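You operate a simulated robot arm through the tools that you are given. There is no shell and no other tool. Be economical: measure what you need, move in short steps, check, and stop when the job is done.

The job below is to be done with a simulated two-armed robot. You get a single attempt, and the scene is never put back.

JOB
Open the stock door of the workbench, fetch the glove box and set it in the upper shelf of the bench cupboard and shut the door again. Put the red-capped bottle on the plate of the stirrer. Open the spares door of the workbench, put the blue-handled jug of the skid in the upper shelf of the bench cupboard, then shut the door. Pick up the swab with one hand, pass it to the other hand and put it on the upper shelf of the steel rack. Do these in any order. Set down upright: glove box, red-capped bottle, blue-handled jug of the skid.

It is judged by the outcome, as a careful person would: the job done as asked, and still so three seconds after it is handed in. It fails if anything else is knocked over, pushed out of place, dropped, spilled or broken.

ROBOT AND FRAMES
Two 7-joint arms with two-finger parallel grippers on one trunk, on a base that drives. Base frame: it is fixed to the floor where the robot stands at the start and does not move with it; the origin is under the middle of the robot, x ahead of it, y to its left, z up. Units: mm, degrees, N and s.
The left shoulder is at the start at [3, 94, 976], the right one opposite. With the tool pointing down near the work surface each hand reaches from about 100 to 580 mm from the robot's upright axis, wherever it stands, measured 20 degrees to its own side. Places, roughly: blue-handled jug of the skid [-500, 1750, 1000]; glove box [-750, 1750, 1000]; plate of the stirrer (14x14 cm) [-1480, 3100, 960]; red-capped bottle (6x6x14 cm) [-900, 2000, 1000]; spares door of the workbench [300, 200, 500]; stock door of the workbench [500, -100, 500]; swab (5x4x17 cm) [-1500, 2700, 1000]; upper shelf of the bench cupboard [700, 200, 500]; upper shelf of the steel rack (24x144 cm) [-4280, 2960, 520]. Payload 1.57 kg a hand.
The tool frame of a hand sits at the grasp point between the pads (the TCP): z along the fingers, y along the line on which they close. The tips reach 30 mm beyond it. Largest opening 80 mm; finger width 17, thickness 12; the body of the gripper, 40 by 82 mm, starts 80 mm behind the TCP.
Orientation is told as [roll, pitch, yaw] about the base's x, y, z axes, in that order, counted from this pose: with the fingers straight down and closing along the base's y, the tool's x points along the base's -x, its y along +y and its z along -z.

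CONTROLS
- The arms move only by the tool apply_moves. It takes "left_motion", "right_motion" or both (then of equal length, played together; a hand with none holds still); each is a list of rows, each a list of 7 numbers: the finger opening in cm, from 0 to 8, then the shift along the tool's x, y, z in cm, then the turn, a rotation vector about the tool's x, y, z in degrees. In form: [[grip, dx, dy, dz, ax, ay, az], ...]. A call has 1 to 20 rows; each row shifts and turns the commanded pose from where the row before left it, along the tool's axes as they then stand. Each row takes 0.2 s and may step no farther than 50 mm and 8.6 degrees from the row before; otherwise, or with a gripper value out of range, the whole call is refused. Where a pose cannot be reached the arm comes as near as it can. A force on the tool above 40 N (or 10 N above the force at the start of the call, whichever is more), or a blocked arm, ends the call early, and 0.2 s more pass. Each finger travels about 45 mm/s and halts on what it meets, pressing with about 43 N; the grip force reading is that of the motor and also rises with nothing between the fingers. The clock runs only during rows and for 0.2 s after the last one: add rows that do not move to give the fingers time. The reply holds the time, the measured pose of the TCP, the force on the tool along the base axes, the opening and the grip force, in the units named above and with some noise, with the torque about the TCP (base axes, N m) and any sound that the robot's microphone picked up, and new pictures: "views" is both (left out), scene, wrist or none (wrist: the cameras of the hands that moved).
- Cameras (640 x 400 px; columns grow to the right, rows downward): "scene" is now at [43.1, -34.8, 1068.7]; the picture's right is [-0.08, -1.00, -0.02], its down [-0.86, 0.08, -0.50] and it looks along [0.50, -0.02, -0.86] (base axes); focal length 214 px, centre (320, 200). "left" rides on the left gripper at [72, 7, -122] in its tool frame; the picture's right is [-0.09, 1.00, 0.00], its down [-0.84, -0.08, -0.54] and it looks along [-0.54, -0.05, 0.84] (tool axes); focal length 238 px, centre (320, 200). "right" rides on the right gripper at [72, -6, -122] in its tool frame; the picture's right is [0.09, 1.00, 0.00], its down [-0.84, 0.08, -0.54] and it looks along [-0.54, 0.05, 0.84] (tool axes); focal length 238 px, centre (320, 200). There is no depth. A picture from a camera that has moved, and an enlarged one, comes with that camera's place and axes in the base frame and with its lens. The place of the scene camera against the robot may be out by one fixed shift of up to 25 mm in any direction.
- lift_body(by): slides the trunk up (or, below 0, down) by that many mm; the arms and the scene camera ride with it, the base frame stays. It gives what a move gives, with no picture.
- steer(legs): drives the robot by 1 to 6 legs, each [ahead, left, turn to the left] in mm, mm and degrees, along the robot's own axes; the way and the turn of a leg run together, so that a leg with both is an arc; at most 1500 mm and 180 degrees a leg. The arms and the cameras ride along, it lands a little off, and it stops where it bumps. It gives what a move gives, and a new picture of the scene camera.
- head_to(pan, tilt): turns the head with the scene camera to pan (to the left, within 80 degrees either way) and tilt (down, from -29 to 69), counted from straight ahead of the robot. It gives what a move gives, and a new picture of the scene camera.
- zoom(camera, box): a new picture of the part [left, top, right, bottom] of that camera's present view, enlarged. No time passes.
- sign_off(): hands the job in; it is judged then, once.

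Go step by step. Nothing tells you exact positions but the pictures and the camera data: compare them with the known pose of the tool, close in by small moves and look again before you grip or let go. The budget is 196 turns and 260 pictures, counting those below and the enlarged ones. Unless the task says otherwise, let go and move clear before handing in, and close with one line.

The tools are called by a JSON object that holds its "api" and its "payload". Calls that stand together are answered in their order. apply_moves: Moves the arms, as the interface text tells. Its arguments: {"type":"object","properties":{"left_motion":{"type":"array","items":{"type":"array","items":{"type":"number"}}},"right_motion":{"type":"array","items":{"type":"array","items":{"type":"number"}}},"views":{"type":"string","enum":["both","scene","wrist","none"]}},"required":[]} The other tools are called the same way: lift_body (by) slides the trunk up or down; steer (legs) drives the base; head_to (pan, tilt) turns the head that bears the scene camera; zoom (camera, box) takes an enlarged picture of a part of a camera's view; sign_off () hands the job in.

At the start:

```text
t: 0.0
left_tcp_pos: [256.2, 152.9, 770.7]
left_orientation: [5.7, -3.4, 9.6]
left_wrist_force: [0.9, 0.7, 0.9]
left_wrist_torque: [-0.01, 0.02, -0.04]
left_finger_gap: 80.2
left_gripper_force: 0.0
right_tcp_pos: [442.2, -251.8, 800.4]
right_orientation: [1.3, -1.0, 0.0]
right_wrist_force: [0.0, 0.4, -0.4]
right_wrist_torque: [-0.03, -0.01, -0.01]
right_finger_gap: 79.9
right_gripper_force: 0.1
trunk travel left (down, up): [-25.0, 545.0]
robot x, y, heading: [-0.2, 1.8, 0.3]
head pan, tilt: [-4.4, 60.8]
```

scene: 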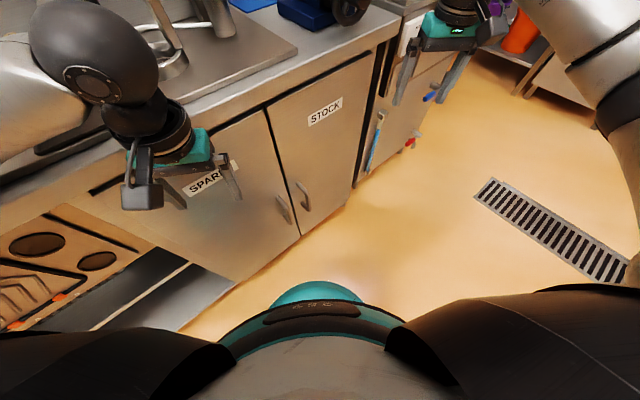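
right: 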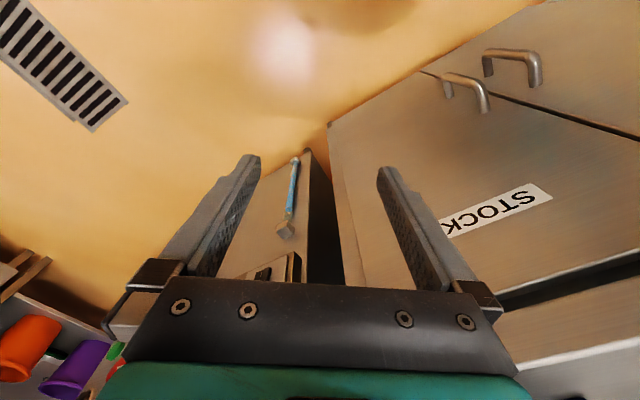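
left: 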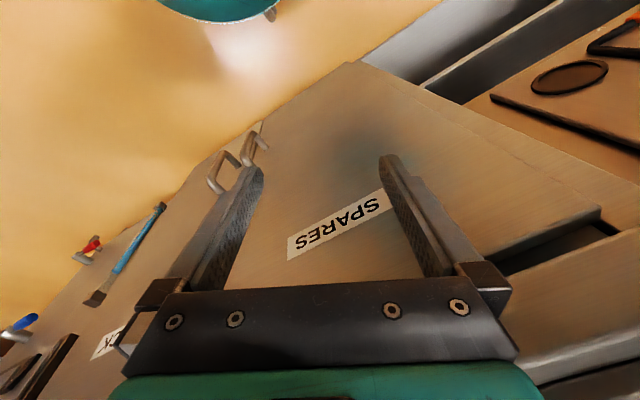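

I see the workbench with its two doors (SPARES left, STOCK right) ahead, its face slanted to my axes. I look around first to map the room.

{"api": "head_to", "payload": {"pan": 0, "tilt": 30}}

{"api": "head_to", "payload": {"pan": 75, "tilt": 20}}

```text
t: 1.0
left_tcp_pos: [262.3, 157.3, 770.2]
left_orientation: [5.8, -4.0, 10.1]
left_wrist_force: [0.4, 0.2, -0.1]
left_wrist_torque: [0.0, -0.01, 0.0]
left_finger_gap: 79.9
left_gripper_force: 0.1
right_tcp_pos: [444.0, -249.5, 797.1]
right_orientation: [1.3, -0.8, 0.2]
right_wrist_force: [-0.7, -0.8, -0.4]
right_wrist_torque: [0.01, 0.02, -0.03]
right_finger_gap: 80.0
right_gripper_force: 0.0
trunk travel left (down, up): [-25.0, 545.0]
robot x, y, heading: [-2.4, 0.0, 0.3]
head pan, tilt: [0.0, 30.0]
camera scene: at [72.3, -29.7, 1110.5], right [0.0, -1.0, -0.02], down [-0.49, 0.02, -0.87], along [0.87, 0.01, -0.49], focal length 214 px, centre (320, 200)
```

scene: 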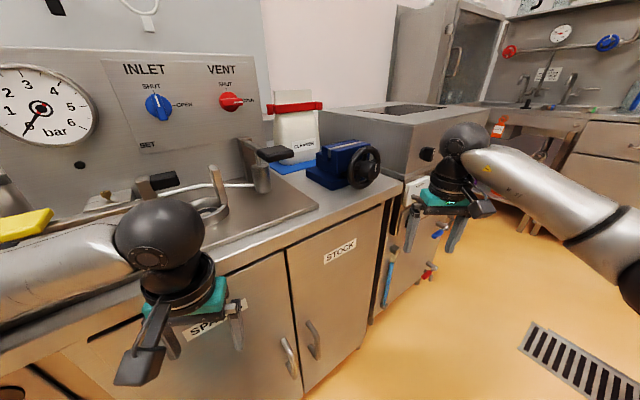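

```text
t: 2.4
left_tcp_pos: [263.3, 158.1, 770.4]
left_orientation: [5.8, -3.8, 10.1]
left_wrist_force: [-0.6, -0.3, -0.8]
left_wrist_torque: [-0.01, 0.0, 0.06]
left_finger_gap: 80.0
left_gripper_force: 0.1
right_tcp_pos: [447.2, -250.4, 798.3]
right_orientation: [1.0, -0.8, 0.1]
right_wrist_force: [-0.2, -0.4, 0.5]
right_wrist_torque: [0.03, 0.04, 0.01]
right_finger_gap: 80.2
right_gripper_force: 0.0
trunk travel left (down, up): [-25.0, 545.0]
robot x, y, heading: [-2.6, -0.5, -0.0]
head pan, tilt: [75.0, 20.0]
camera scene: at [6.4, 60.9, 1127.7], right [0.97, -0.26, 0.01], down [-0.08, -0.31, -0.95], along [0.25, 0.91, -0.32], focal length 214 px, centre (320, 200)
```

scene: 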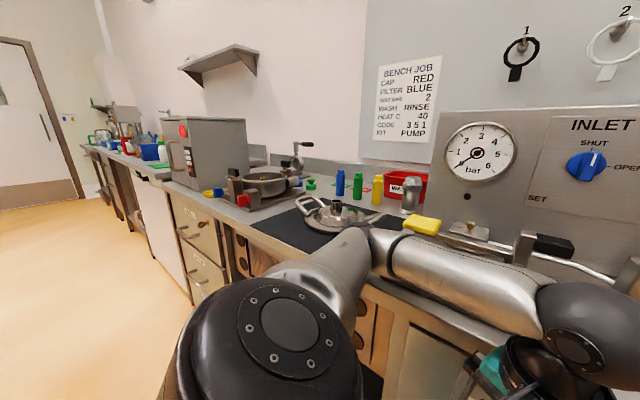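

The bench runs off to the left along the wall at about 124° heading. I go back to the doors and look closely at the handles.

{"api": "head_to", "payload": {"pan": 5, "tilt": 50}}

{"api": "zoom", "payload": {"camera": "left", "box": [160, 90, 320, 190]}}

{"api": "zoom", "payload": {"camera": "right", "box": [400, 20, 560, 120]}}

```text
t: 3.8
left_tcp_pos: [264.6, 157.9, 770.1]
left_orientation: [5.7, -3.9, 10.1]
left_wrist_force: [0.4, 0.6, -1.3]
left_wrist_torque: [-0.01, 0.02, -0.04]
left_finger_gap: 80.2
left_gripper_force: 0.1
right_tcp_pos: [445.9, -250.2, 796.9]
right_orientation: [1.1, -0.7, 0.1]
right_wrist_force: [-0.3, 0.0, 0.5]
right_wrist_torque: [0.01, 0.0, -0.01]
right_finger_gap: 80.2
right_gripper_force: 0.1
trunk travel left (down, up): [-25.0, 545.0]
robot x, y, heading: [1.0, 2.1, -0.0]
head pan, tilt: [5.0, 50.0]
camera scene: at [60.5, -20.5, 1081.2], right [0.09, -1.0, -0.02], down [-0.75, -0.06, -0.65], along [0.65, 0.07, -0.76], focal length 214 px, centre (320, 200)
```

scene: 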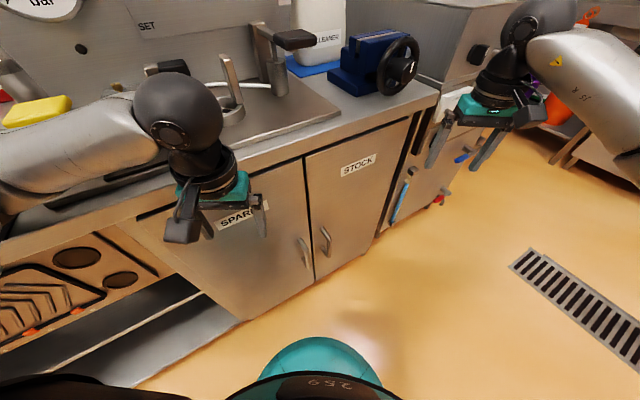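

```text
4.00 times, centred on (240, 140) of left
camera zoom: at [186.0, 138.4, 886.9], right [-0.09, 0.99, 0.11], down [0.81, 0.01, 0.59], along [0.58, 0.14, -0.8], focal length 953 px, centre (640, 440)
```

zoom: 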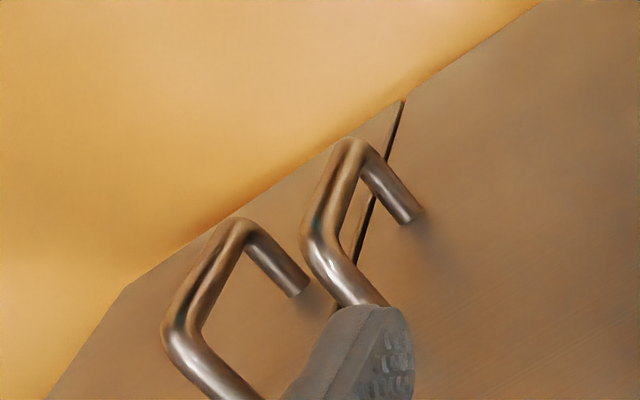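

```text
4.00 times, centred on (480, 70) of right
camera zoom: at [372.7, -258.7, 917.8], right [-0.09, 1.0, 0.02], down [0.83, 0.07, 0.55], along [0.55, 0.07, -0.83], focal length 953 px, centre (-320, 720)
```

zoom: 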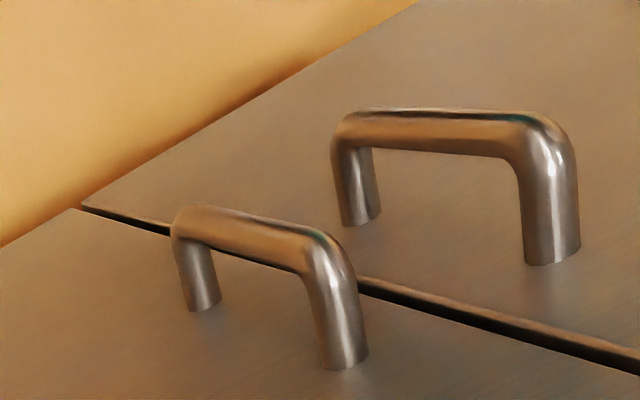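

From both wrist cameras I get: door face slanted at 124°, handle bars vertical at about (402,-2) for stock and (360,59) for spares, z 400–515, doors about 325 wide with hinges outside. I back off and turn square to the bench.

{"api": "steer", "payload": {"legs": [[-60, -268, 0], [0, 0, 33.7]]}}

```text
t: 7.4
left_tcp_pos: [67.1, 24.6, 760.7]
left_orientation: [4.7, -2.2, 44.1]
left_wrist_force: [0.7, 0.4, -0.6]
left_wrist_torque: [0.03, -0.02, 0.01]
left_finger_gap: 80.0
left_gripper_force: 0.1
right_tcp_pos: [448.6, -205.0, 797.3]
right_orientation: [0.0, 0.0, 34.5]
right_wrist_force: [0.1, -0.4, -0.3]
right_wrist_torque: [0.0, 0.0, 0.0]
right_finger_gap: 80.1
right_gripper_force: 0.0
trunk travel left (down, up): [-25.0, 545.0]
robot x, y, heading: [-59.1, -268.8, 34.4]
head pan, tilt: [5.0, 50.0]
camera scene: at [-7.1, -220.7, 1079.7], right [0.64, -0.77, 0.0], down [-0.59, -0.49, -0.64], along [0.5, 0.41, -0.77], focal length 214 px, centre (320, 200)
```

scene: 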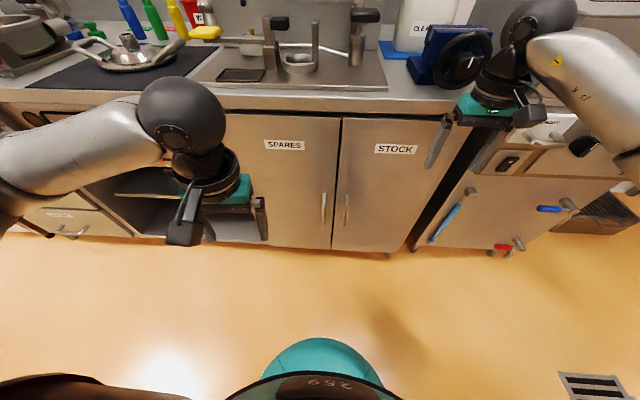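

Now square to the bench, axis about 575 mm from the door face. I bring the right hand down and tilt it toward the stock handle.

{"api": "apply_moves", "payload": {"right_motion": [[8, 1.2, 2.4, 4, 0, 0, 0], [8, 1.2, 2.4, 4, 0, 0, 0], [8, 1.2, 2.4, 4, 0, 0, 0], [8, 1.2, 2.4, 4, 0, 0, 0], [8, 1.2, 2.4, 4, 0, 0, 0], [8, 1.2, 2.4, 4, 0, 0, 0], [8, 1.2, 2.4, 4, 0, 0, 0], [8, 1.2, 2.4, 4, 0, 0, 0], [8, 0, 0, 0, 0, -8.5, 0], [8, 0, 0, 0, 0, -8.5, 0], [8, 0, 0, 0, 0, -8.5, 0], [8, 0, 0, 0, 0, -8.5, 0], [8, 0, 0, 0, 0, -8.5, 0], [8, 0, 0, 0, 0, -8.5, 0], [8, 0, 0, 0, 0, -8.5, 0]]}}

```text
t: 10.6
left_tcp_pos: [66.5, 24.7, 760.4]
left_orientation: [4.7, -2.2, 44.2]
left_wrist_force: [-1.5, -0.2, -0.1]
left_wrist_torque: [-0.01, 0.01, 0.03]
left_finger_gap: 79.9
left_gripper_force: 0.1
right_tcp_pos: [231.6, -22.2, 535.6]
right_orientation: [-0.9, -58.9, 34.4]
right_wrist_force: [-0.3, 0.3, 0.3]
right_wrist_torque: [0.01, -0.01, 0.01]
right_finger_gap: 79.9
right_gripper_force: 0.1
right hand out of reach, approached as far as the arm can: row 13, 14, 15
trunk travel left (down, up): [-25.0, 545.0]
robot x, y, heading: [-59.3, -269.1, 34.4]
head pan, tilt: [5.0, 50.0]
camera scene: at [-7.1, -220.8, 1079.7], right [0.64, -0.77, 0.0], down [-0.59, -0.49, -0.64], along [0.5, 0.41, -0.77], focal length 214 px, centre (320, 200)
camera right: at [116.6, -105.4, 535.8], right [-0.59, 0.8, -0.09], down [-0.07, 0.05, 1.0], along [0.8, 0.59, 0.03], focal length 238 px, centre (320, 200)
```

scene: 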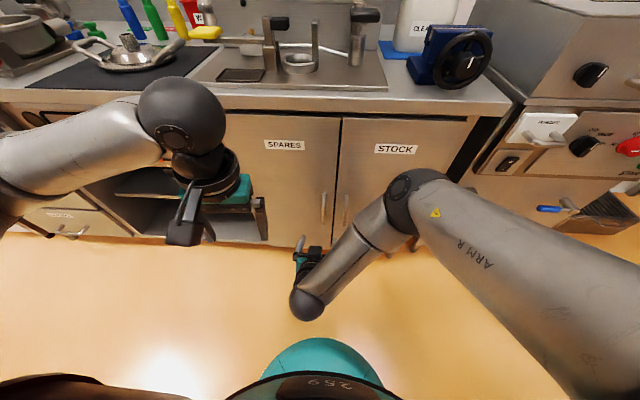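
right: 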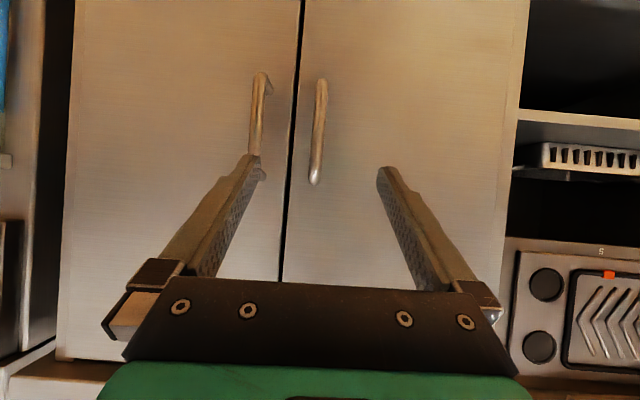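

The right hand is tilted about 59°, with limits on reaching low here. I shift right and down with a little less tilt, and lower the trunk.

{"api": "lift_body", "payload": {"by": -25}}

{"api": "apply_moves", "payload": {"right_motion": [[8, 1, -3.5, 1, 0, 5, 0], [8, 1, -3.5, 1, 0, 5, 0], [8, 1, 0, 1, 0, 0, 0], [8, 1, 0, 1, 0, 0, 0]], "views": "wrist"}}

```text
t: 11.3
left_tcp_pos: [66.9, 24.0, 734.6]
left_orientation: [4.7, -2.2, 44.1]
left_wrist_force: [-0.1, -0.8, -0.3]
left_wrist_torque: [0.01, 0.03, -0.02]
left_finger_gap: 80.2
left_gripper_force: 0.1
right_tcp_pos: [230.2, -22.2, 510.5]
right_orientation: [-1.0, -58.8, 34.5]
right_wrist_force: [-0.5, 0.6, -0.4]
right_wrist_torque: [0.01, -0.02, -0.03]
right_finger_gap: 79.9
right_gripper_force: 0.2
trunk travel left (down, up): [0.0, 570.0]
robot x, y, heading: [-58.5, -266.5, 34.8]
head pan, tilt: [5.0, 50.0]
```

```text
t: 12.3
left_tcp_pos: [66.9, 23.5, 735.3]
left_orientation: [4.7, -2.2, 44.1]
left_wrist_force: [-0.4, 1.0, 0.9]
left_wrist_torque: [-0.04, -0.01, 0.0]
left_finger_gap: 79.9
left_gripper_force: 0.0
right_tcp_pos: [267.6, -48.3, 471.9]
right_orientation: [-1.0, -48.6, 34.1]
right_wrist_force: [0.7, 0.6, 0.2]
right_wrist_torque: [-0.01, 0.02, 0.0]
right_finger_gap: 80.1
right_gripper_force: 0.0
right hand out of reach, approached as far as the arm can: row 1, 2, 3, 4
trunk travel left (down, up): [0.0, 570.0]
robot x, y, heading: [-60.7, -265.9, 34.4]
head pan, tilt: [5.0, 50.0]
camera right: at [154.0, -130.4, 497.3], right [-0.6, 0.8, -0.08], down [0.07, 0.16, 0.98], along [0.8, 0.58, -0.15], focal length 238 px, centre (320, 200)
```

right: 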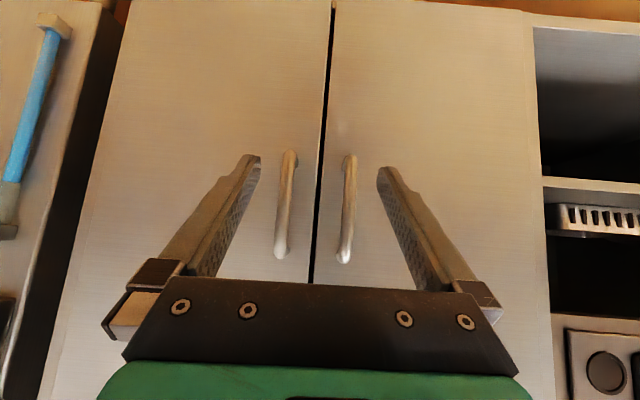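

TCP is at n≈196, e≈189; the stock bar sits at n≈332, e≈225. I drive 70 ahead and 36 right.

{"api": "steer", "payload": {"legs": [[70, -36, 0]]}}

{"api": "apply_moves", "payload": {"right_motion": [[6, 0, 0, 0, 0, 0, 0], [6, 0, 0, 0, 0, 0, 0]], "views": "wrist"}}

```text
t: 13.4
left_tcp_pos: [144.5, 35.3, 734.4]
left_orientation: [4.6, -2.2, 44.2]
left_wrist_force: [0.6, -0.1, -0.7]
left_wrist_torque: [0.04, -0.01, -0.01]
left_finger_gap: 79.9
left_gripper_force: 0.0
right_tcp_pos: [344.1, -39.1, 471.7]
right_orientation: [-1.1, -48.5, 34.2]
right_wrist_force: [-0.4, 0.6, 0.1]
right_wrist_torque: [-0.05, -0.03, 0.0]
right_finger_gap: 80.1
right_gripper_force: 0.1
trunk travel left (down, up): [0.0, 570.0]
robot x, y, heading: [15.6, -258.7, 34.4]
head pan, tilt: [5.0, 50.0]
camera scene: at [70.2, -210.4, 1054.7], right [0.64, -0.77, 0.0], down [-0.59, -0.49, -0.64], along [0.5, 0.41, -0.77], focal length 214 px, centre (320, 200)
```

scene: 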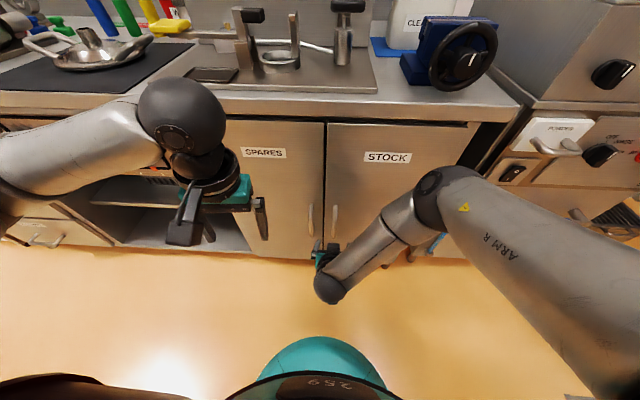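

```text
t: 14.0
left_tcp_pos: [143.6, 34.2, 735.3]
left_orientation: [4.7, -2.2, 44.1]
left_wrist_force: [0.7, 0.0, 1.2]
left_wrist_torque: [-0.01, -0.02, 0.02]
left_finger_gap: 80.2
left_gripper_force: 0.0
right_tcp_pos: [343.6, -37.7, 471.5]
right_orientation: [-1.1, -48.5, 34.2]
right_wrist_force: [-0.5, -0.5, 1.6]
right_wrist_torque: [-0.01, 0.01, 0.03]
right_finger_gap: 59.9
right_gripper_force: 0.0
trunk travel left (down, up): [0.0, 570.0]
robot x, y, heading: [16.8, -260.1, 34.6]
head pan, tilt: [5.0, 50.0]
camera right: at [231.4, -120.1, 497.4], right [-0.6, 0.8, -0.08], down [0.07, 0.16, 0.98], along [0.8, 0.58, -0.15], focal length 238 px, centre (320, 200)
```

right: 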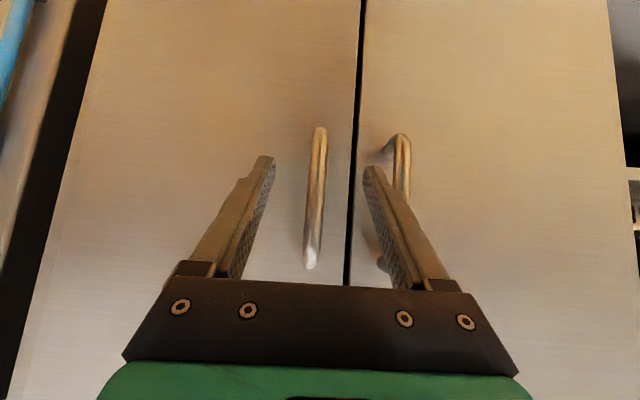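

The bar is centred between the fingers; 67 mm ahead to go. Advance and close.

{"api": "apply_moves", "payload": {"right_motion": [[6, -1.48, -0.1, 1.67, 0, 0, 0], [6, -1.48, -0.1, 1.67, 0, 0, 0], [6, -1.48, -0.1, 1.67, 0, 0, 0], [6, 0, 0, 0, 0, 0, 0], [0, 0, 0, 0, 0, 0, 0], [0, 0, 0, 0, 0, 0, 0], [0, 0, 0, 0, 0, 0, 0], [0, 0, 0, 0, 0, 0, 0]], "views": "wrist"}}

```text
t: 15.8
left_tcp_pos: [143.3, 35.1, 735.6]
left_orientation: [4.7, -2.3, 44.1]
left_wrist_force: [-0.1, -0.3, -0.3]
left_wrist_torque: [0.01, -0.04, 0.02]
left_finger_gap: 80.3
left_gripper_force: 0.0
right_tcp_pos: [400.3, -3.6, 473.2]
right_orientation: [-0.9, -48.3, 34.3]
right_wrist_force: [-6.1, 5.8, -0.6]
right_wrist_torque: [0.36, 0.47, 0.07]
right_finger_gap: 16.1
right_gripper_force: 25.6
trunk travel left (down, up): [0.0, 570.0]
robot x, y, heading: [20.6, -257.4, 34.4]
head pan, tilt: [5.0, 50.0]
camera right: at [287.1, -84.7, 498.6], right [-0.6, 0.8, -0.08], down [0.08, 0.16, 0.98], along [0.8, 0.59, -0.15], focal length 238 px, centre (320, 200)
```

right: 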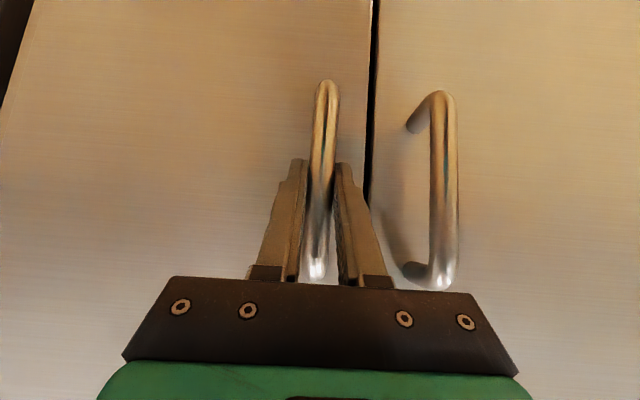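

Handle gripped. I pull along the door's arc, about 20° to begin with.

{"api": "apply_moves", "payload": {"right_motion": [[0, 0.85, -0.23, -0.96, 0, 0, 0], [0, 0.83, -0.28, -0.94, 0, 0, 0], [0, 0.82, -0.33, -0.92, 0, 0, 0], [0, 0.8, -0.39, -0.91, 0, 0, 0], [0, 0.8, -0.44, -0.9, 0, 0, 0], [0, 0.78, -0.49, -0.88, 0, 0, 0], [0, 0.77, -0.54, -0.87, 0, 0, 0], [0, 0.75, -0.59, -0.85, 0, 0, 0]]}}

```text
t: 17.4
left_tcp_pos: [145.9, 32.8, 735.4]
left_orientation: [4.7, -2.2, 44.0]
left_wrist_force: [0.3, 0.7, -0.3]
left_wrist_torque: [-0.01, 0.02, 0.01]
left_finger_gap: 80.0
left_gripper_force: 0.1
right_tcp_pos: [351.6, -59.5, 483.1]
right_orientation: [-2.9, -48.8, 34.0]
right_wrist_force: [1.7, -0.8, -4.1]
right_wrist_torque: [0.65, 0.15, -0.14]
right_finger_gap: 16.5
right_gripper_force: 31.8
right hand out of reach, approached as far as the arm can: row 4, 5, 6, 7, 8
trunk travel left (down, up): [0.0, 570.0]
robot x, y, heading: [16.9, -256.2, 34.2]
head pan, tilt: [5.0, 50.0]
stopped in row 8 (right hand): the force on the tool passed its limit at 49 N (the readings are from after the stop); the commanded pose is now the measured one
camera scene: at [71.2, -210.8, 1054.8], right [0.64, -0.77, 0.0], down [-0.59, -0.49, -0.64], along [0.5, 0.41, -0.77], focal length 214 px, centre (320, 200)
camera right: at [236.5, -137.2, 507.9], right [-0.57, 0.81, -0.1], down [0.06, 0.17, 0.98], along [0.82, 0.56, -0.15], focal length 238 px, centre (320, 200)
```

scene: 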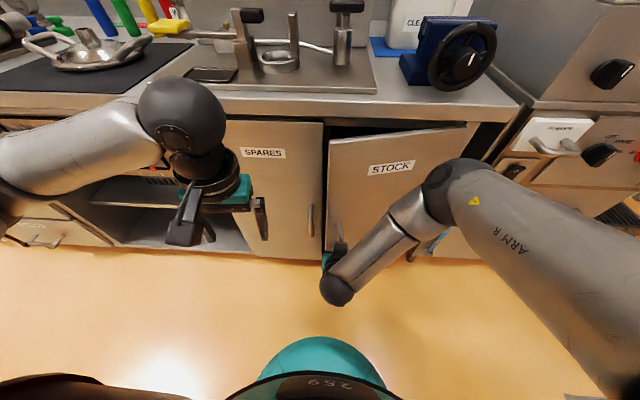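
right: 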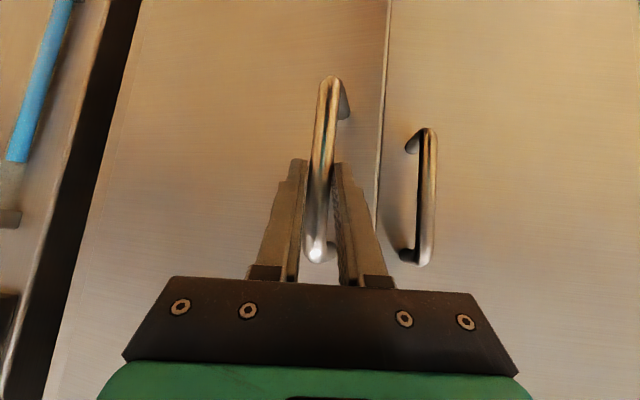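

Door is ~14° open; the arm is folded to its limit, so I pull further by driving the base back along the arc.

{"api": "steer", "payload": {"legs": [[-39, -21, 0], [-37, -27, 0], [-32, -33, 0]]}}

```text
t: 19.3
left_tcp_pos: [103.6, -93.3, 734.7]
left_orientation: [4.7, -2.1, 44.0]
left_wrist_force: [0.7, -0.5, -0.1]
left_wrist_torque: [0.0, 0.01, 0.0]
left_finger_gap: 80.3
left_gripper_force: 0.2
right_tcp_pos: [312.3, -186.8, 484.8]
right_orientation: [-3.2, -49.2, 34.0]
right_wrist_force: [20.6, -1.0, -1.8]
right_wrist_torque: [0.5, 0.09, -0.22]
right_finger_gap: 16.5
right_gripper_force: 31.4
trunk travel left (down, up): [0.0, 570.0]
robot x, y, heading: [-28.3, -386.2, 34.4]
head pan, tilt: [5.0, 50.0]
camera scene: at [29.6, -338.2, 1054.7], right [0.63, -0.77, 0.0], down [-0.59, -0.49, -0.64], along [0.5, 0.41, -0.77], focal length 214 px, centre (320, 200)
```

scene: 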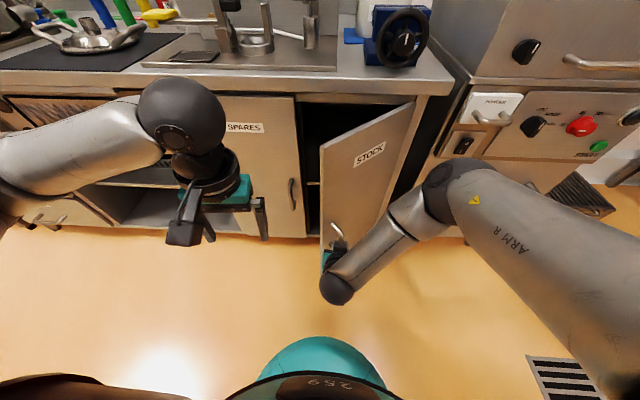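

This works: door ~41° open. I continue the arc with the base to about 72°.

{"api": "steer", "payload": {"legs": [[-28, -41, 0], [-22, -45, 0], [-14, -53, 0]]}}

```text
t: 21.3
left_tcp_pos: [129.1, -244.2, 735.7]
left_orientation: [4.7, -2.2, 43.8]
left_wrist_force: [0.4, 0.4, -0.7]
left_wrist_torque: [0.03, -0.03, 0.03]
left_finger_gap: 79.9
left_gripper_force: 0.0
right_tcp_pos: [334.8, -337.9, 483.9]
right_orientation: [-3.1, -49.0, 34.1]
right_wrist_force: [-4.7, -3.6, 0.0]
right_wrist_torque: [0.04, 0.03, -0.03]
right_finger_gap: 0.1
right_gripper_force: 21.6
trunk travel left (down, up): [0.0, 570.0]
robot x, y, heading: [-1.5, -535.4, 34.5]
head pan, tilt: [5.0, 50.0]
camera scene: at [54.4, -489.2, 1054.7], right [0.63, -0.77, 0.0], down [-0.59, -0.49, -0.64], along [0.5, 0.41, -0.77], focal length 214 px, centre (320, 200)
```

scene: 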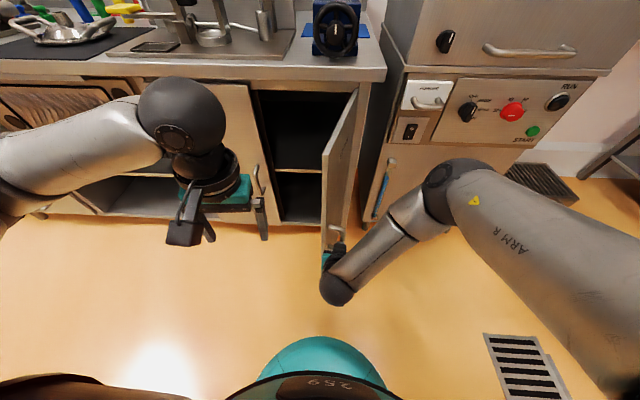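

The grip slipped off but the door stands ~70° open. I take the closed hand round to the inner side of the door and push it wider.

{"api": "steer", "payload": {"legs": [[-85, 0, 0], [0, 160, 0], [190, 0, 0]]}}

```text
t: 24.4
left_tcp_pos: [101.5, -69.5, 736.1]
left_orientation: [4.5, -2.4, 43.6]
left_wrist_force: [0.4, 1.0, 0.0]
left_wrist_torque: [0.0, 0.01, 0.0]
left_finger_gap: 79.9
left_gripper_force: 0.0
right_tcp_pos: [294.7, -162.1, 481.4]
right_orientation: [-2.6, -48.2, 34.7]
right_wrist_force: [0.5, -0.3, -0.1]
right_wrist_torque: [0.01, 0.04, -0.01]
right_finger_gap: 0.2
right_gripper_force: 21.1
trunk travel left (down, up): [0.0, 570.0]
robot x, y, heading: [-25.6, -356.1, 34.2]
head pan, tilt: [5.0, 50.0]
stopped in leg 3: the robot was blocked; the commanded pose is now the measured one
camera scene: at [24.6, -315.5, 1055.2], right [0.63, -0.78, 0.0], down [-0.59, -0.48, -0.65], along [0.5, 0.41, -0.76], focal length 214 px, centre (320, 200)
```

scene: 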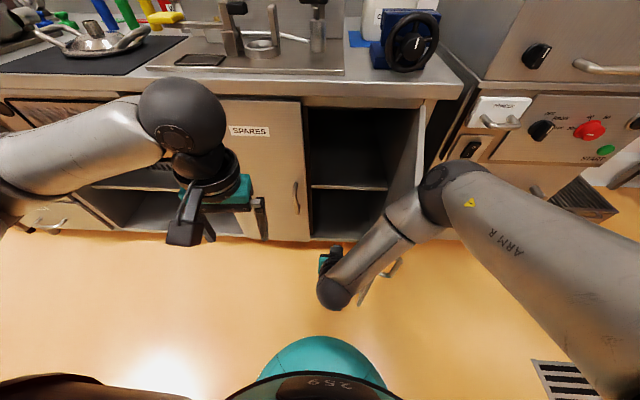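

The forearm is touching the door edge on its inner side; driving right will swing it open more.

{"api": "steer", "payload": {"legs": [[-30, 0, 0], [0, -130, 0]]}}

```text
t: 26.2
left_tcp_pos: [154.7, -194.6, 734.5]
left_orientation: [4.7, -2.3, 43.6]
left_wrist_force: [0.4, 0.2, 0.2]
left_wrist_torque: [0.01, -0.01, 0.0]
left_finger_gap: 79.6
left_gripper_force: 0.1
right_tcp_pos: [348.4, -288.9, 479.8]
right_orientation: [-2.6, -47.8, 34.5]
right_wrist_force: [-0.5, -0.2, -0.7]
right_wrist_torque: [-0.01, -0.01, 0.02]
right_finger_gap: 0.0
right_gripper_force: 21.4
trunk travel left (down, up): [0.0, 570.0]
robot x, y, heading: [25.0, -482.1, 34.1]
head pan, tilt: [5.0, 50.0]
camera scene: at [79.6, -439.5, 1054.7], right [0.63, -0.78, 0.0], down [-0.59, -0.48, -0.64], along [0.5, 0.41, -0.77], focal length 214 px, centre (320, 200)
```

scene: 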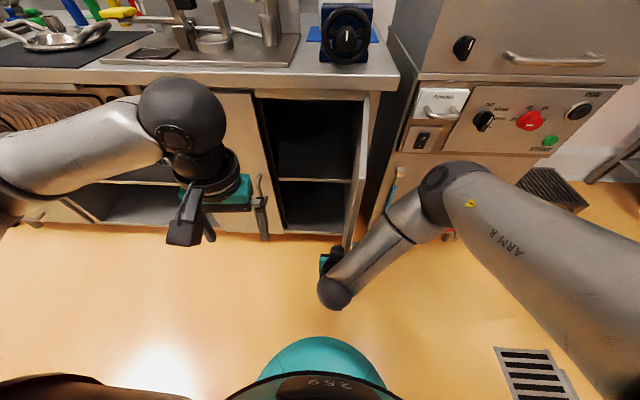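

Door is at about 85–90°. A bit more push to the right.

{"api": "steer", "payload": {"legs": [[0, -110, 0]]}}

```text
t: 27.4
left_tcp_pos: [216.7, -285.4, 736.1]
left_orientation: [4.7, -2.1, 43.6]
left_wrist_force: [-0.3, 0.4, 0.2]
left_wrist_torque: [0.04, 0.01, 0.05]
left_finger_gap: 79.8
left_gripper_force: 0.0
right_tcp_pos: [410.5, -377.8, 481.4]
right_orientation: [-2.6, -47.9, 34.4]
right_wrist_force: [-0.2, 0.3, -0.7]
right_wrist_torque: [0.02, 0.01, 0.02]
right_finger_gap: 0.1
right_gripper_force: 21.4
trunk travel left (down, up): [0.0, 570.0]
robot x, y, heading: [90.6, -572.0, 34.3]
head pan, tilt: [5.0, 50.0]
camera scene: at [140.6, -529.6, 1054.7], right [0.63, -0.78, 0.0], down [-0.59, -0.48, -0.64], along [0.5, 0.41, -0.77], focal length 214 px, centre (320, 200)
```

scene: 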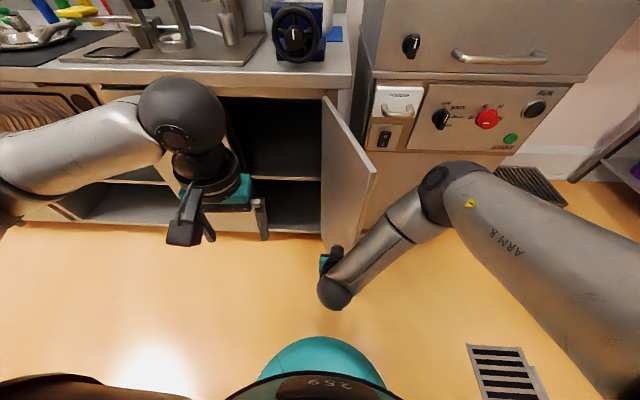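

Stock door is now well past 90°. I back away and shift left for the spares door, then stow the right hand and ready the left.

{"api": "steer", "payload": {"legs": [[-110, 0, 0], [0, 330, 0]]}}

{"api": "apply_moves", "payload": {"right_motion": [[0, -3, -3, -2.5, 0, 0, 0], [0, -3, -3, -2.5, 0, 0, 0], [0, -3, -3, -2.5, 0, 0, 0], [0, -3, -3, -2.5, 0, 8, 0], [0, -3, -3, -2, 0, 8, 0], [0, -2, -3, -3, 0, 8, 0], [0, -1, -3, -3, 0, 8, 0], [0, 0, -3, -3, 0, 8, 0], [0, 0, 0, -4, 0, 8, 0]], "left_motion": [[8, 0, 0, 0, 0, 0, 0], [8, 0, 0, 0, 0, 0, 0], [8, 0, 0, 0, 0, 0, 0], [8, 0, -2, 4, 0, 0, 0], [8, 0, -2, 4, 0, 0, 0], [8, 0, -2, 4, 0, 0, 0], [8, 0, 0, 4, 0, 0, 0], [8, 0, 0, 4, 0, 0, 0], [8, 0, 0, 4, 0, 0, 0]]}}

```text
t: 30.3
left_tcp_pos: [-58.9, -78.5, 734.7]
left_orientation: [4.7, -2.3, 43.9]
left_wrist_force: [-0.2, -0.3, 0.3]
left_wrist_torque: [-0.01, 0.02, -0.03]
left_finger_gap: 80.2
left_gripper_force: 0.0
right_tcp_pos: [135.0, -170.9, 480.9]
right_orientation: [-2.6, -47.8, 34.6]
right_wrist_force: [-0.1, -0.3, 0.6]
right_wrist_torque: [-0.03, 0.01, 0.02]
right_finger_gap: 0.0
right_gripper_force: 21.7
trunk travel left (down, up): [0.0, 570.0]
robot x, y, heading: [-189.5, -370.2, 34.2]
head pan, tilt: [5.0, 50.0]
camera scene: at [-133.2, -323.5, 1054.7], right [0.63, -0.77, 0.0], down [-0.59, -0.49, -0.64], along [0.5, 0.41, -0.77], focal length 214 px, centre (320, 200)
```

scene: 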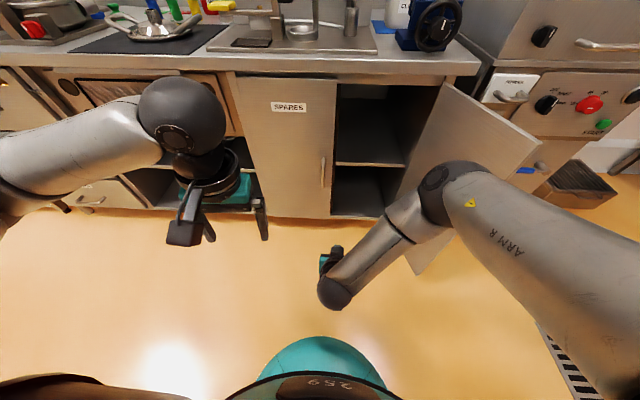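

```text
t: 32.3
left_tcp_pos: [-26.1, -99.0, 490.0]
left_orientation: [4.7, -2.2, 43.8]
left_wrist_force: [0.6, -0.3, 0.3]
left_wrist_torque: [0.01, 0.03, 0.04]
left_finger_gap: 80.1
left_gripper_force: 0.1
right_tcp_pos: [256.3, -355.6, 817.9]
right_orientation: [-1.6, 0.2, 32.7]
right_wrist_force: [0.2, 0.0, 0.5]
right_wrist_torque: [0.01, 0.01, 0.01]
right_finger_gap: 0.0
right_gripper_force: 21.3
right hand out of reach, approached as far as the arm can: row 2, 3
trunk travel left (down, up): [0.0, 570.0]
robot x, y, heading: [-188.0, -369.0, 34.2]
head pan, tilt: [5.0, 50.0]
camera scene: at [-133.2, -323.6, 1054.7], right [0.63, -0.77, 0.0], down [-0.59, -0.49, -0.64], along [0.5, 0.41, -0.77], focal length 214 px, centre (320, 200)
camera right: at [198.2, -396.2, 939.3], right [-0.62, 0.79, -0.03], down [0.66, 0.53, 0.54], along [0.44, 0.31, -0.84], focal length 238 px, centre (320, 200)
camera left: at [-78.2, -155.1, 608.9], right [-0.62, 0.78, 0.08], down [0.67, 0.48, 0.57], along [0.4, 0.41, -0.82], focal length 238 px, centre (320, 200)
```

scene: 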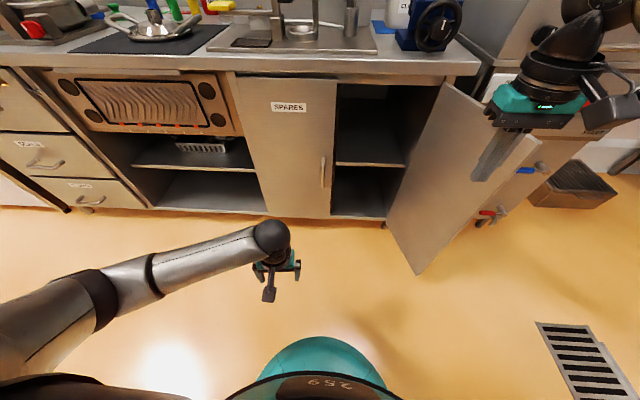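
right: 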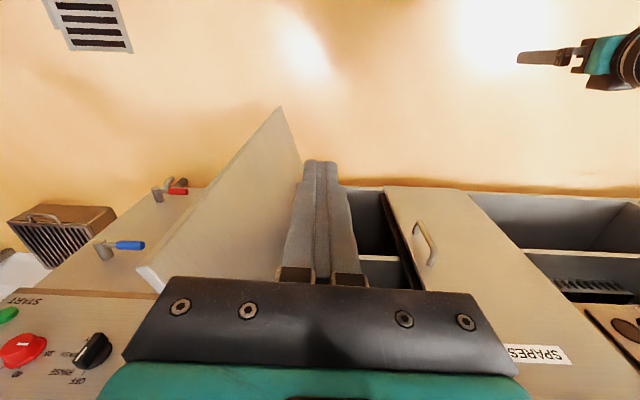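
left: 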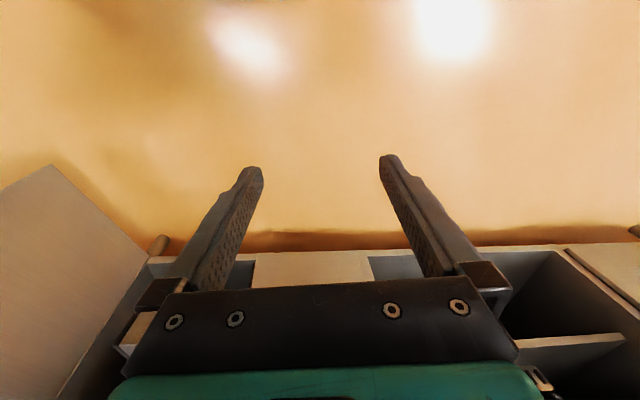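

Left hand is now low; I orient it forward like I did for the right one.

{"api": "apply_moves", "payload": {"left_motion": [[6, -3.5, -2.5, 0, 0, 0, 5], [6, -3.5, -2.5, 0, 0, 0, 5], [6, -3.5, -2.5, 0, 0, 0, 0], [6, -3.5, -2, 0, 0, 0, 0], [6, 0, 0, 0, 0, -8, 0], [6, 0, 0, 0, 0, -8, 0], [6, 0, 0, 0, 0, -8, 0], [6, 0, 0, 0, 0, -8, 0], [6, 0, 0, 0, 0, -8, 0], [6, 0, 0, 0, 0, -8, 0]], "views": "wrist"}}

```text
t: 34.5
left_tcp_pos: [143.3, -92.5, 487.4]
left_orientation: [7.5, -49.2, 28.3]
left_wrist_force: [0.4, 0.2, 0.3]
left_wrist_torque: [-0.01, 0.0, 0.01]
left_finger_gap: 59.9
left_gripper_force: 0.1
right_tcp_pos: [255.8, -354.9, 816.7]
right_orientation: [-1.7, 0.1, 32.6]
right_wrist_force: [-0.1, 0.3, -0.7]
right_wrist_torque: [0.01, -0.01, 0.0]
right_finger_gap: 0.1
right_gripper_force: 21.4
trunk travel left (down, up): [0.0, 570.0]
robot x, y, heading: [-189.2, -367.6, 34.4]
head pan, tilt: [5.0, 50.0]
camera left: at [26.2, -166.0, 512.1], right [-0.5, 0.85, 0.15], down [0.2, -0.06, 0.98], along [0.84, 0.52, -0.14], focal length 238 px, centre (320, 200)
```

left: 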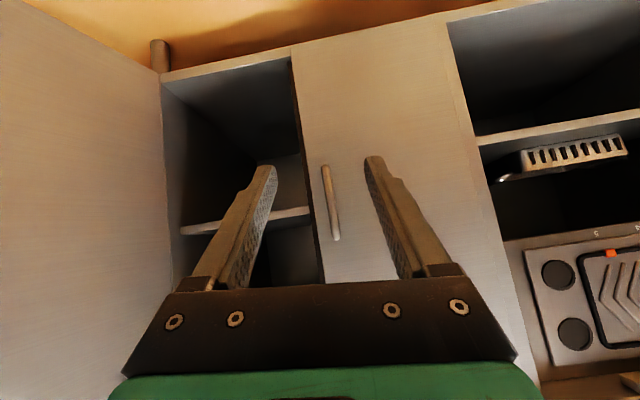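

I level the hand roll and drive ahead 200 mm.

{"api": "apply_moves", "payload": {"left_motion": [[6, 0, 0, 0, 0, 0, -8], [6, 0, 0, 0, -3.0, 0, -2.6]], "views": "none"}}

{"api": "steer", "payload": {"legs": [[190, 0, 0]]}}

{"api": "apply_moves", "payload": {"left_motion": [[6, 0, 0, 0, 0, 0, 0]], "views": "wrist"}}

```text
t: 35.1
left_tcp_pos: [143.8, -90.5, 486.7]
left_orientation: [-1.7, -49.5, 44.6]
left_wrist_force: [-0.7, 0.0, 0.1]
left_wrist_torque: [0.0, -0.01, 0.01]
left_finger_gap: 60.3
left_gripper_force: 0.1
right_tcp_pos: [256.2, -354.7, 817.2]
right_orientation: [-1.7, 0.1, 32.7]
right_wrist_force: [0.5, -0.7, 0.0]
right_wrist_torque: [0.03, -0.01, -0.04]
right_finger_gap: 0.1
right_gripper_force: 20.8
trunk travel left (down, up): [0.0, 570.0]
robot x, y, heading: [-187.8, -366.6, 34.4]
head pan, tilt: [5.0, 50.0]
```

```text
t: 36.7
left_tcp_pos: [300.4, 18.6, 487.8]
left_orientation: [-1.7, -49.5, 44.7]
left_wrist_force: [0.7, 0.3, 0.4]
left_wrist_torque: [0.02, -0.02, 0.02]
left_finger_gap: 59.9
left_gripper_force: 0.0
right_tcp_pos: [412.6, -246.2, 817.6]
right_orientation: [-1.8, 0.0, 33.0]
right_wrist_force: [-0.3, 0.4, 0.1]
right_wrist_torque: [0.0, -0.03, -0.02]
right_finger_gap: 0.0
right_gripper_force: 21.1
trunk travel left (down, up): [0.0, 570.0]
robot x, y, heading: [-33.1, -263.3, 34.4]
head pan, tilt: [5.0, 50.0]
camera scene: at [23.4, -215.9, 1054.7], right [0.64, -0.77, 0.0], down [-0.59, -0.49, -0.64], along [0.5, 0.41, -0.77], focal length 214 px, centre (320, 200)
```

scene: 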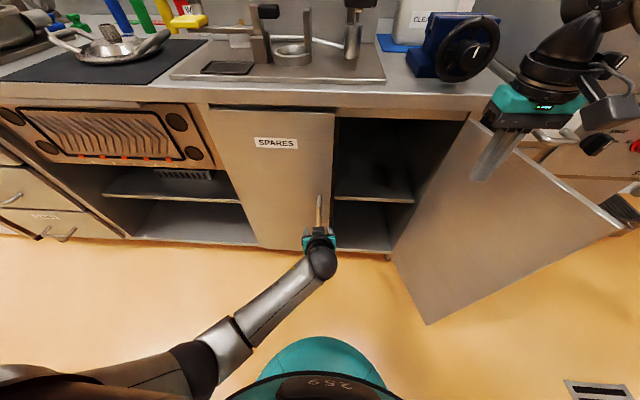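

```text
t: 37.1
left_tcp_pos: [301.0, 18.5, 487.4]
left_orientation: [-1.7, -49.5, 44.8]
left_wrist_force: [0.6, 0.1, -0.2]
left_wrist_torque: [-0.01, -0.03, 0.01]
left_finger_gap: 59.8
left_gripper_force: 0.1
right_tcp_pos: [413.1, -247.0, 817.8]
right_orientation: [-1.8, 0.1, 32.8]
right_wrist_force: [-0.1, 0.6, 0.5]
right_wrist_torque: [0.03, -0.01, 0.01]
right_finger_gap: 0.1
right_gripper_force: 20.9
trunk travel left (down, up): [0.0, 570.0]
robot x, y, heading: [-31.9, -261.9, 34.5]
head pan, tilt: [5.0, 50.0]
camera left: at [194.4, -73.7, 511.4], right [-0.64, 0.77, 0.05], down [0.14, 0.05, 0.99], along [0.76, 0.64, -0.14], focal length 238 px, centre (320, 200)
```

left: 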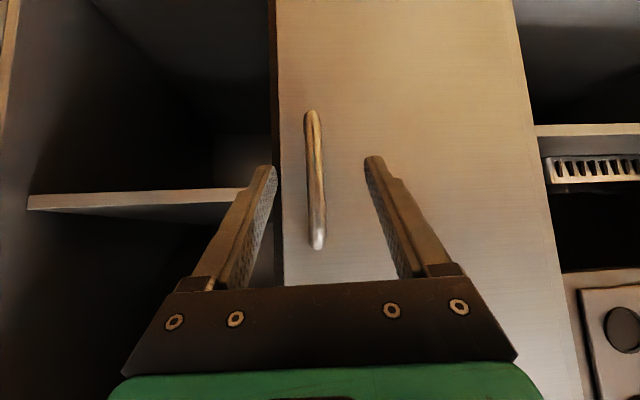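

Bar lies centred ahead, 71 mm off. Advance and close the left hand.

{"api": "apply_moves", "payload": {"left_motion": [[6, -1.5, -0.45, 1.77, 0, 0, 0], [6, -1.5, -0.45, 1.77, 0, 0, 0], [6, -1.5, -0.45, 1.77, 0, 0, 0], [6, 0, 0, 0, 0, 0, 0], [0, 0, 0, 0, 0, 0, 0], [0, 0, 0, 0, 0, 0, 0], [0, 0, 0, 0, 0, 0, 0], [0, 0, 0, 0, 0, 0, 0]], "views": "wrist"}}

```text
t: 38.9
left_tcp_pos: [357.5, 61.0, 486.0]
left_orientation: [-1.0, -49.4, 44.5]
left_wrist_force: [-16.2, 14.7, 5.2]
left_wrist_torque: [0.28, 0.35, 0.02]
left_finger_gap: 16.0
left_gripper_force: 25.6
right_tcp_pos: [413.3, -245.2, 817.9]
right_orientation: [-1.8, 0.0, 32.9]
right_wrist_force: [0.0, -0.1, -0.9]
right_wrist_torque: [0.0, 0.01, -0.05]
right_finger_gap: 0.0
right_gripper_force: 21.1
trunk travel left (down, up): [0.0, 570.0]
robot x, y, heading: [-30.2, -261.4, 34.4]
head pan, tilt: [5.0, 50.0]
camera left: at [252.0, -31.3, 510.8], right [-0.65, 0.76, 0.06], down [0.14, 0.04, 0.99], along [0.75, 0.65, -0.14], focal length 238 px, centre (320, 200)
```

left: 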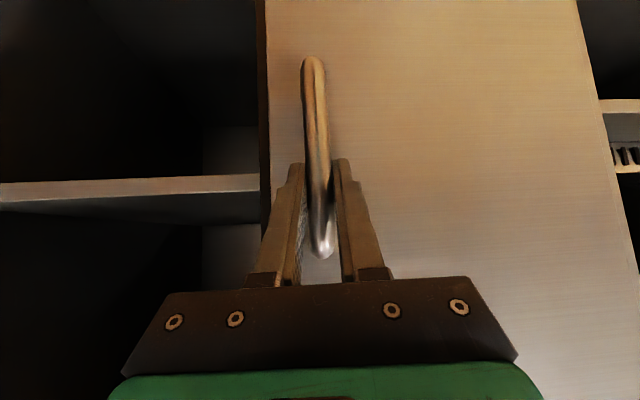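

Gripped. I pull the spares door open along its arc by driving the base.

{"api": "steer", "payload": {"legs": [[-49, 12, 0], [-46, 21, 0], [-42, 28, 0], [-37, 35, 0], [-30, 41, 0]]}}

```text
t: 41.9
left_tcp_pos: [115.7, 55.0, 488.3]
left_orientation: [-1.7, -49.6, 44.8]
left_wrist_force: [8.3, 17.3, -1.1]
left_wrist_torque: [0.81, 0.21, 0.11]
left_finger_gap: 16.0
left_gripper_force: 32.2
right_tcp_pos: [169.2, -247.2, 818.2]
right_orientation: [-1.8, 0.1, 32.9]
right_wrist_force: [0.3, 0.0, -1.1]
right_wrist_torque: [-0.04, -0.03, -0.04]
right_finger_gap: 0.2
right_gripper_force: 21.3
trunk travel left (down, up): [0.0, 570.0]
robot x, y, heading: [-274.0, -262.7, 34.6]
head pan, tilt: [5.0, 50.0]
camera scene: at [-221.2, -217.8, 1054.6], right [0.64, -0.77, 0.0], down [-0.59, -0.49, -0.64], along [0.5, 0.41, -0.77], focal length 214 px, centre (320, 200)
```

scene: 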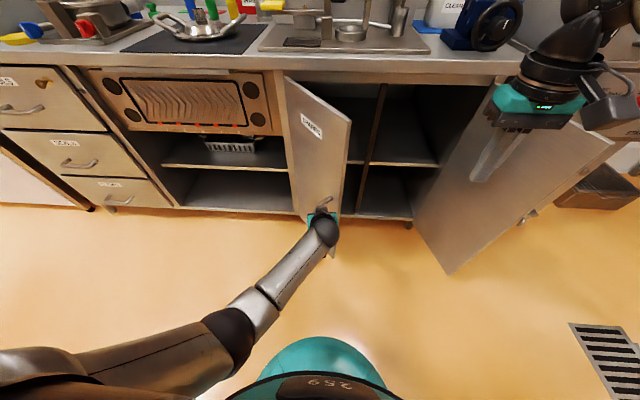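

Spares door is ~50° open; continue to ~72°.

{"api": "steer", "payload": {"legs": [[-22, 46, 0], [-14, 49, 0]]}}

```text
t: 43.4
left_tcp_pos: [33.8, 113.4, 488.1]
left_orientation: [-1.7, -49.8, 44.7]
left_wrist_force: [13.8, 13.1, -8.5]
left_wrist_torque: [0.61, 0.36, 0.04]
left_finger_gap: 16.2
left_gripper_force: 31.2
right_tcp_pos: [85.8, -189.8, 817.1]
right_orientation: [-1.7, 0.0, 32.9]
right_wrist_force: [-0.2, 0.4, -1.0]
right_wrist_torque: [0.03, -0.01, -0.04]
right_finger_gap: 0.0
right_gripper_force: 21.2
trunk travel left (down, up): [0.0, 570.0]
robot x, y, heading: [-359.3, -207.8, 34.4]
head pan, tilt: [5.0, 50.0]
camera scene: at [-303.8, -159.9, 1054.5], right [0.64, -0.77, 0.0], down [-0.59, -0.49, -0.64], along [0.5, 0.41, -0.77], focal length 214 px, centre (320, 200)
```

scene: 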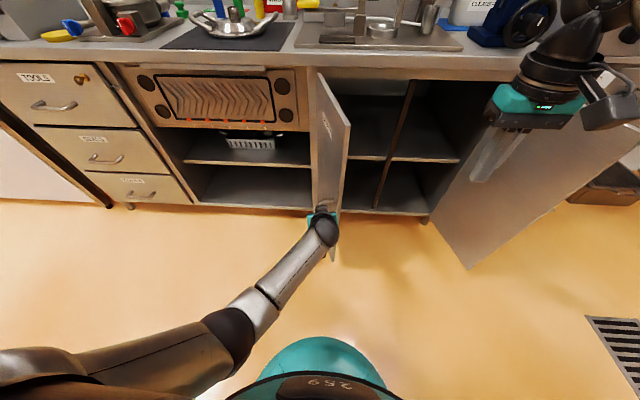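

{"api": "steer", "payload": {"legs": [[-5, 50, 0], [3, 50, 0]]}}

```text
t: 44.8
left_tcp_pos: [-23.7, 194.9, 489.6]
left_orientation: [-1.9, -50.0, 44.6]
left_wrist_force: [15.0, 6.2, 0.5]
left_wrist_torque: [0.26, -0.02, -0.12]
left_finger_gap: 15.9
left_gripper_force: 31.2
right_tcp_pos: [27.0, -108.2, 816.6]
right_orientation: [-1.6, 0.1, 32.8]
right_wrist_force: [0.2, 0.0, -0.1]
right_wrist_torque: [0.01, -0.03, -0.01]
right_finger_gap: 0.0
right_gripper_force: 21.4
trunk travel left (down, up): [0.0, 570.0]
robot x, y, heading: [-422.2, -124.9, 34.4]
head pan, tilt: [5.0, 50.0]
camera scene: at [-363.0, -78.3, 1054.7], right [0.64, -0.77, 0.0], down [-0.59, -0.49, -0.64], along [0.5, 0.41, -0.77], focal length 214 px, centre (320, 200)
```

scene: 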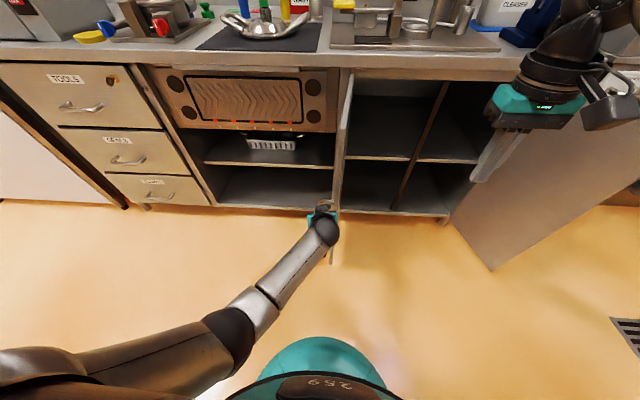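

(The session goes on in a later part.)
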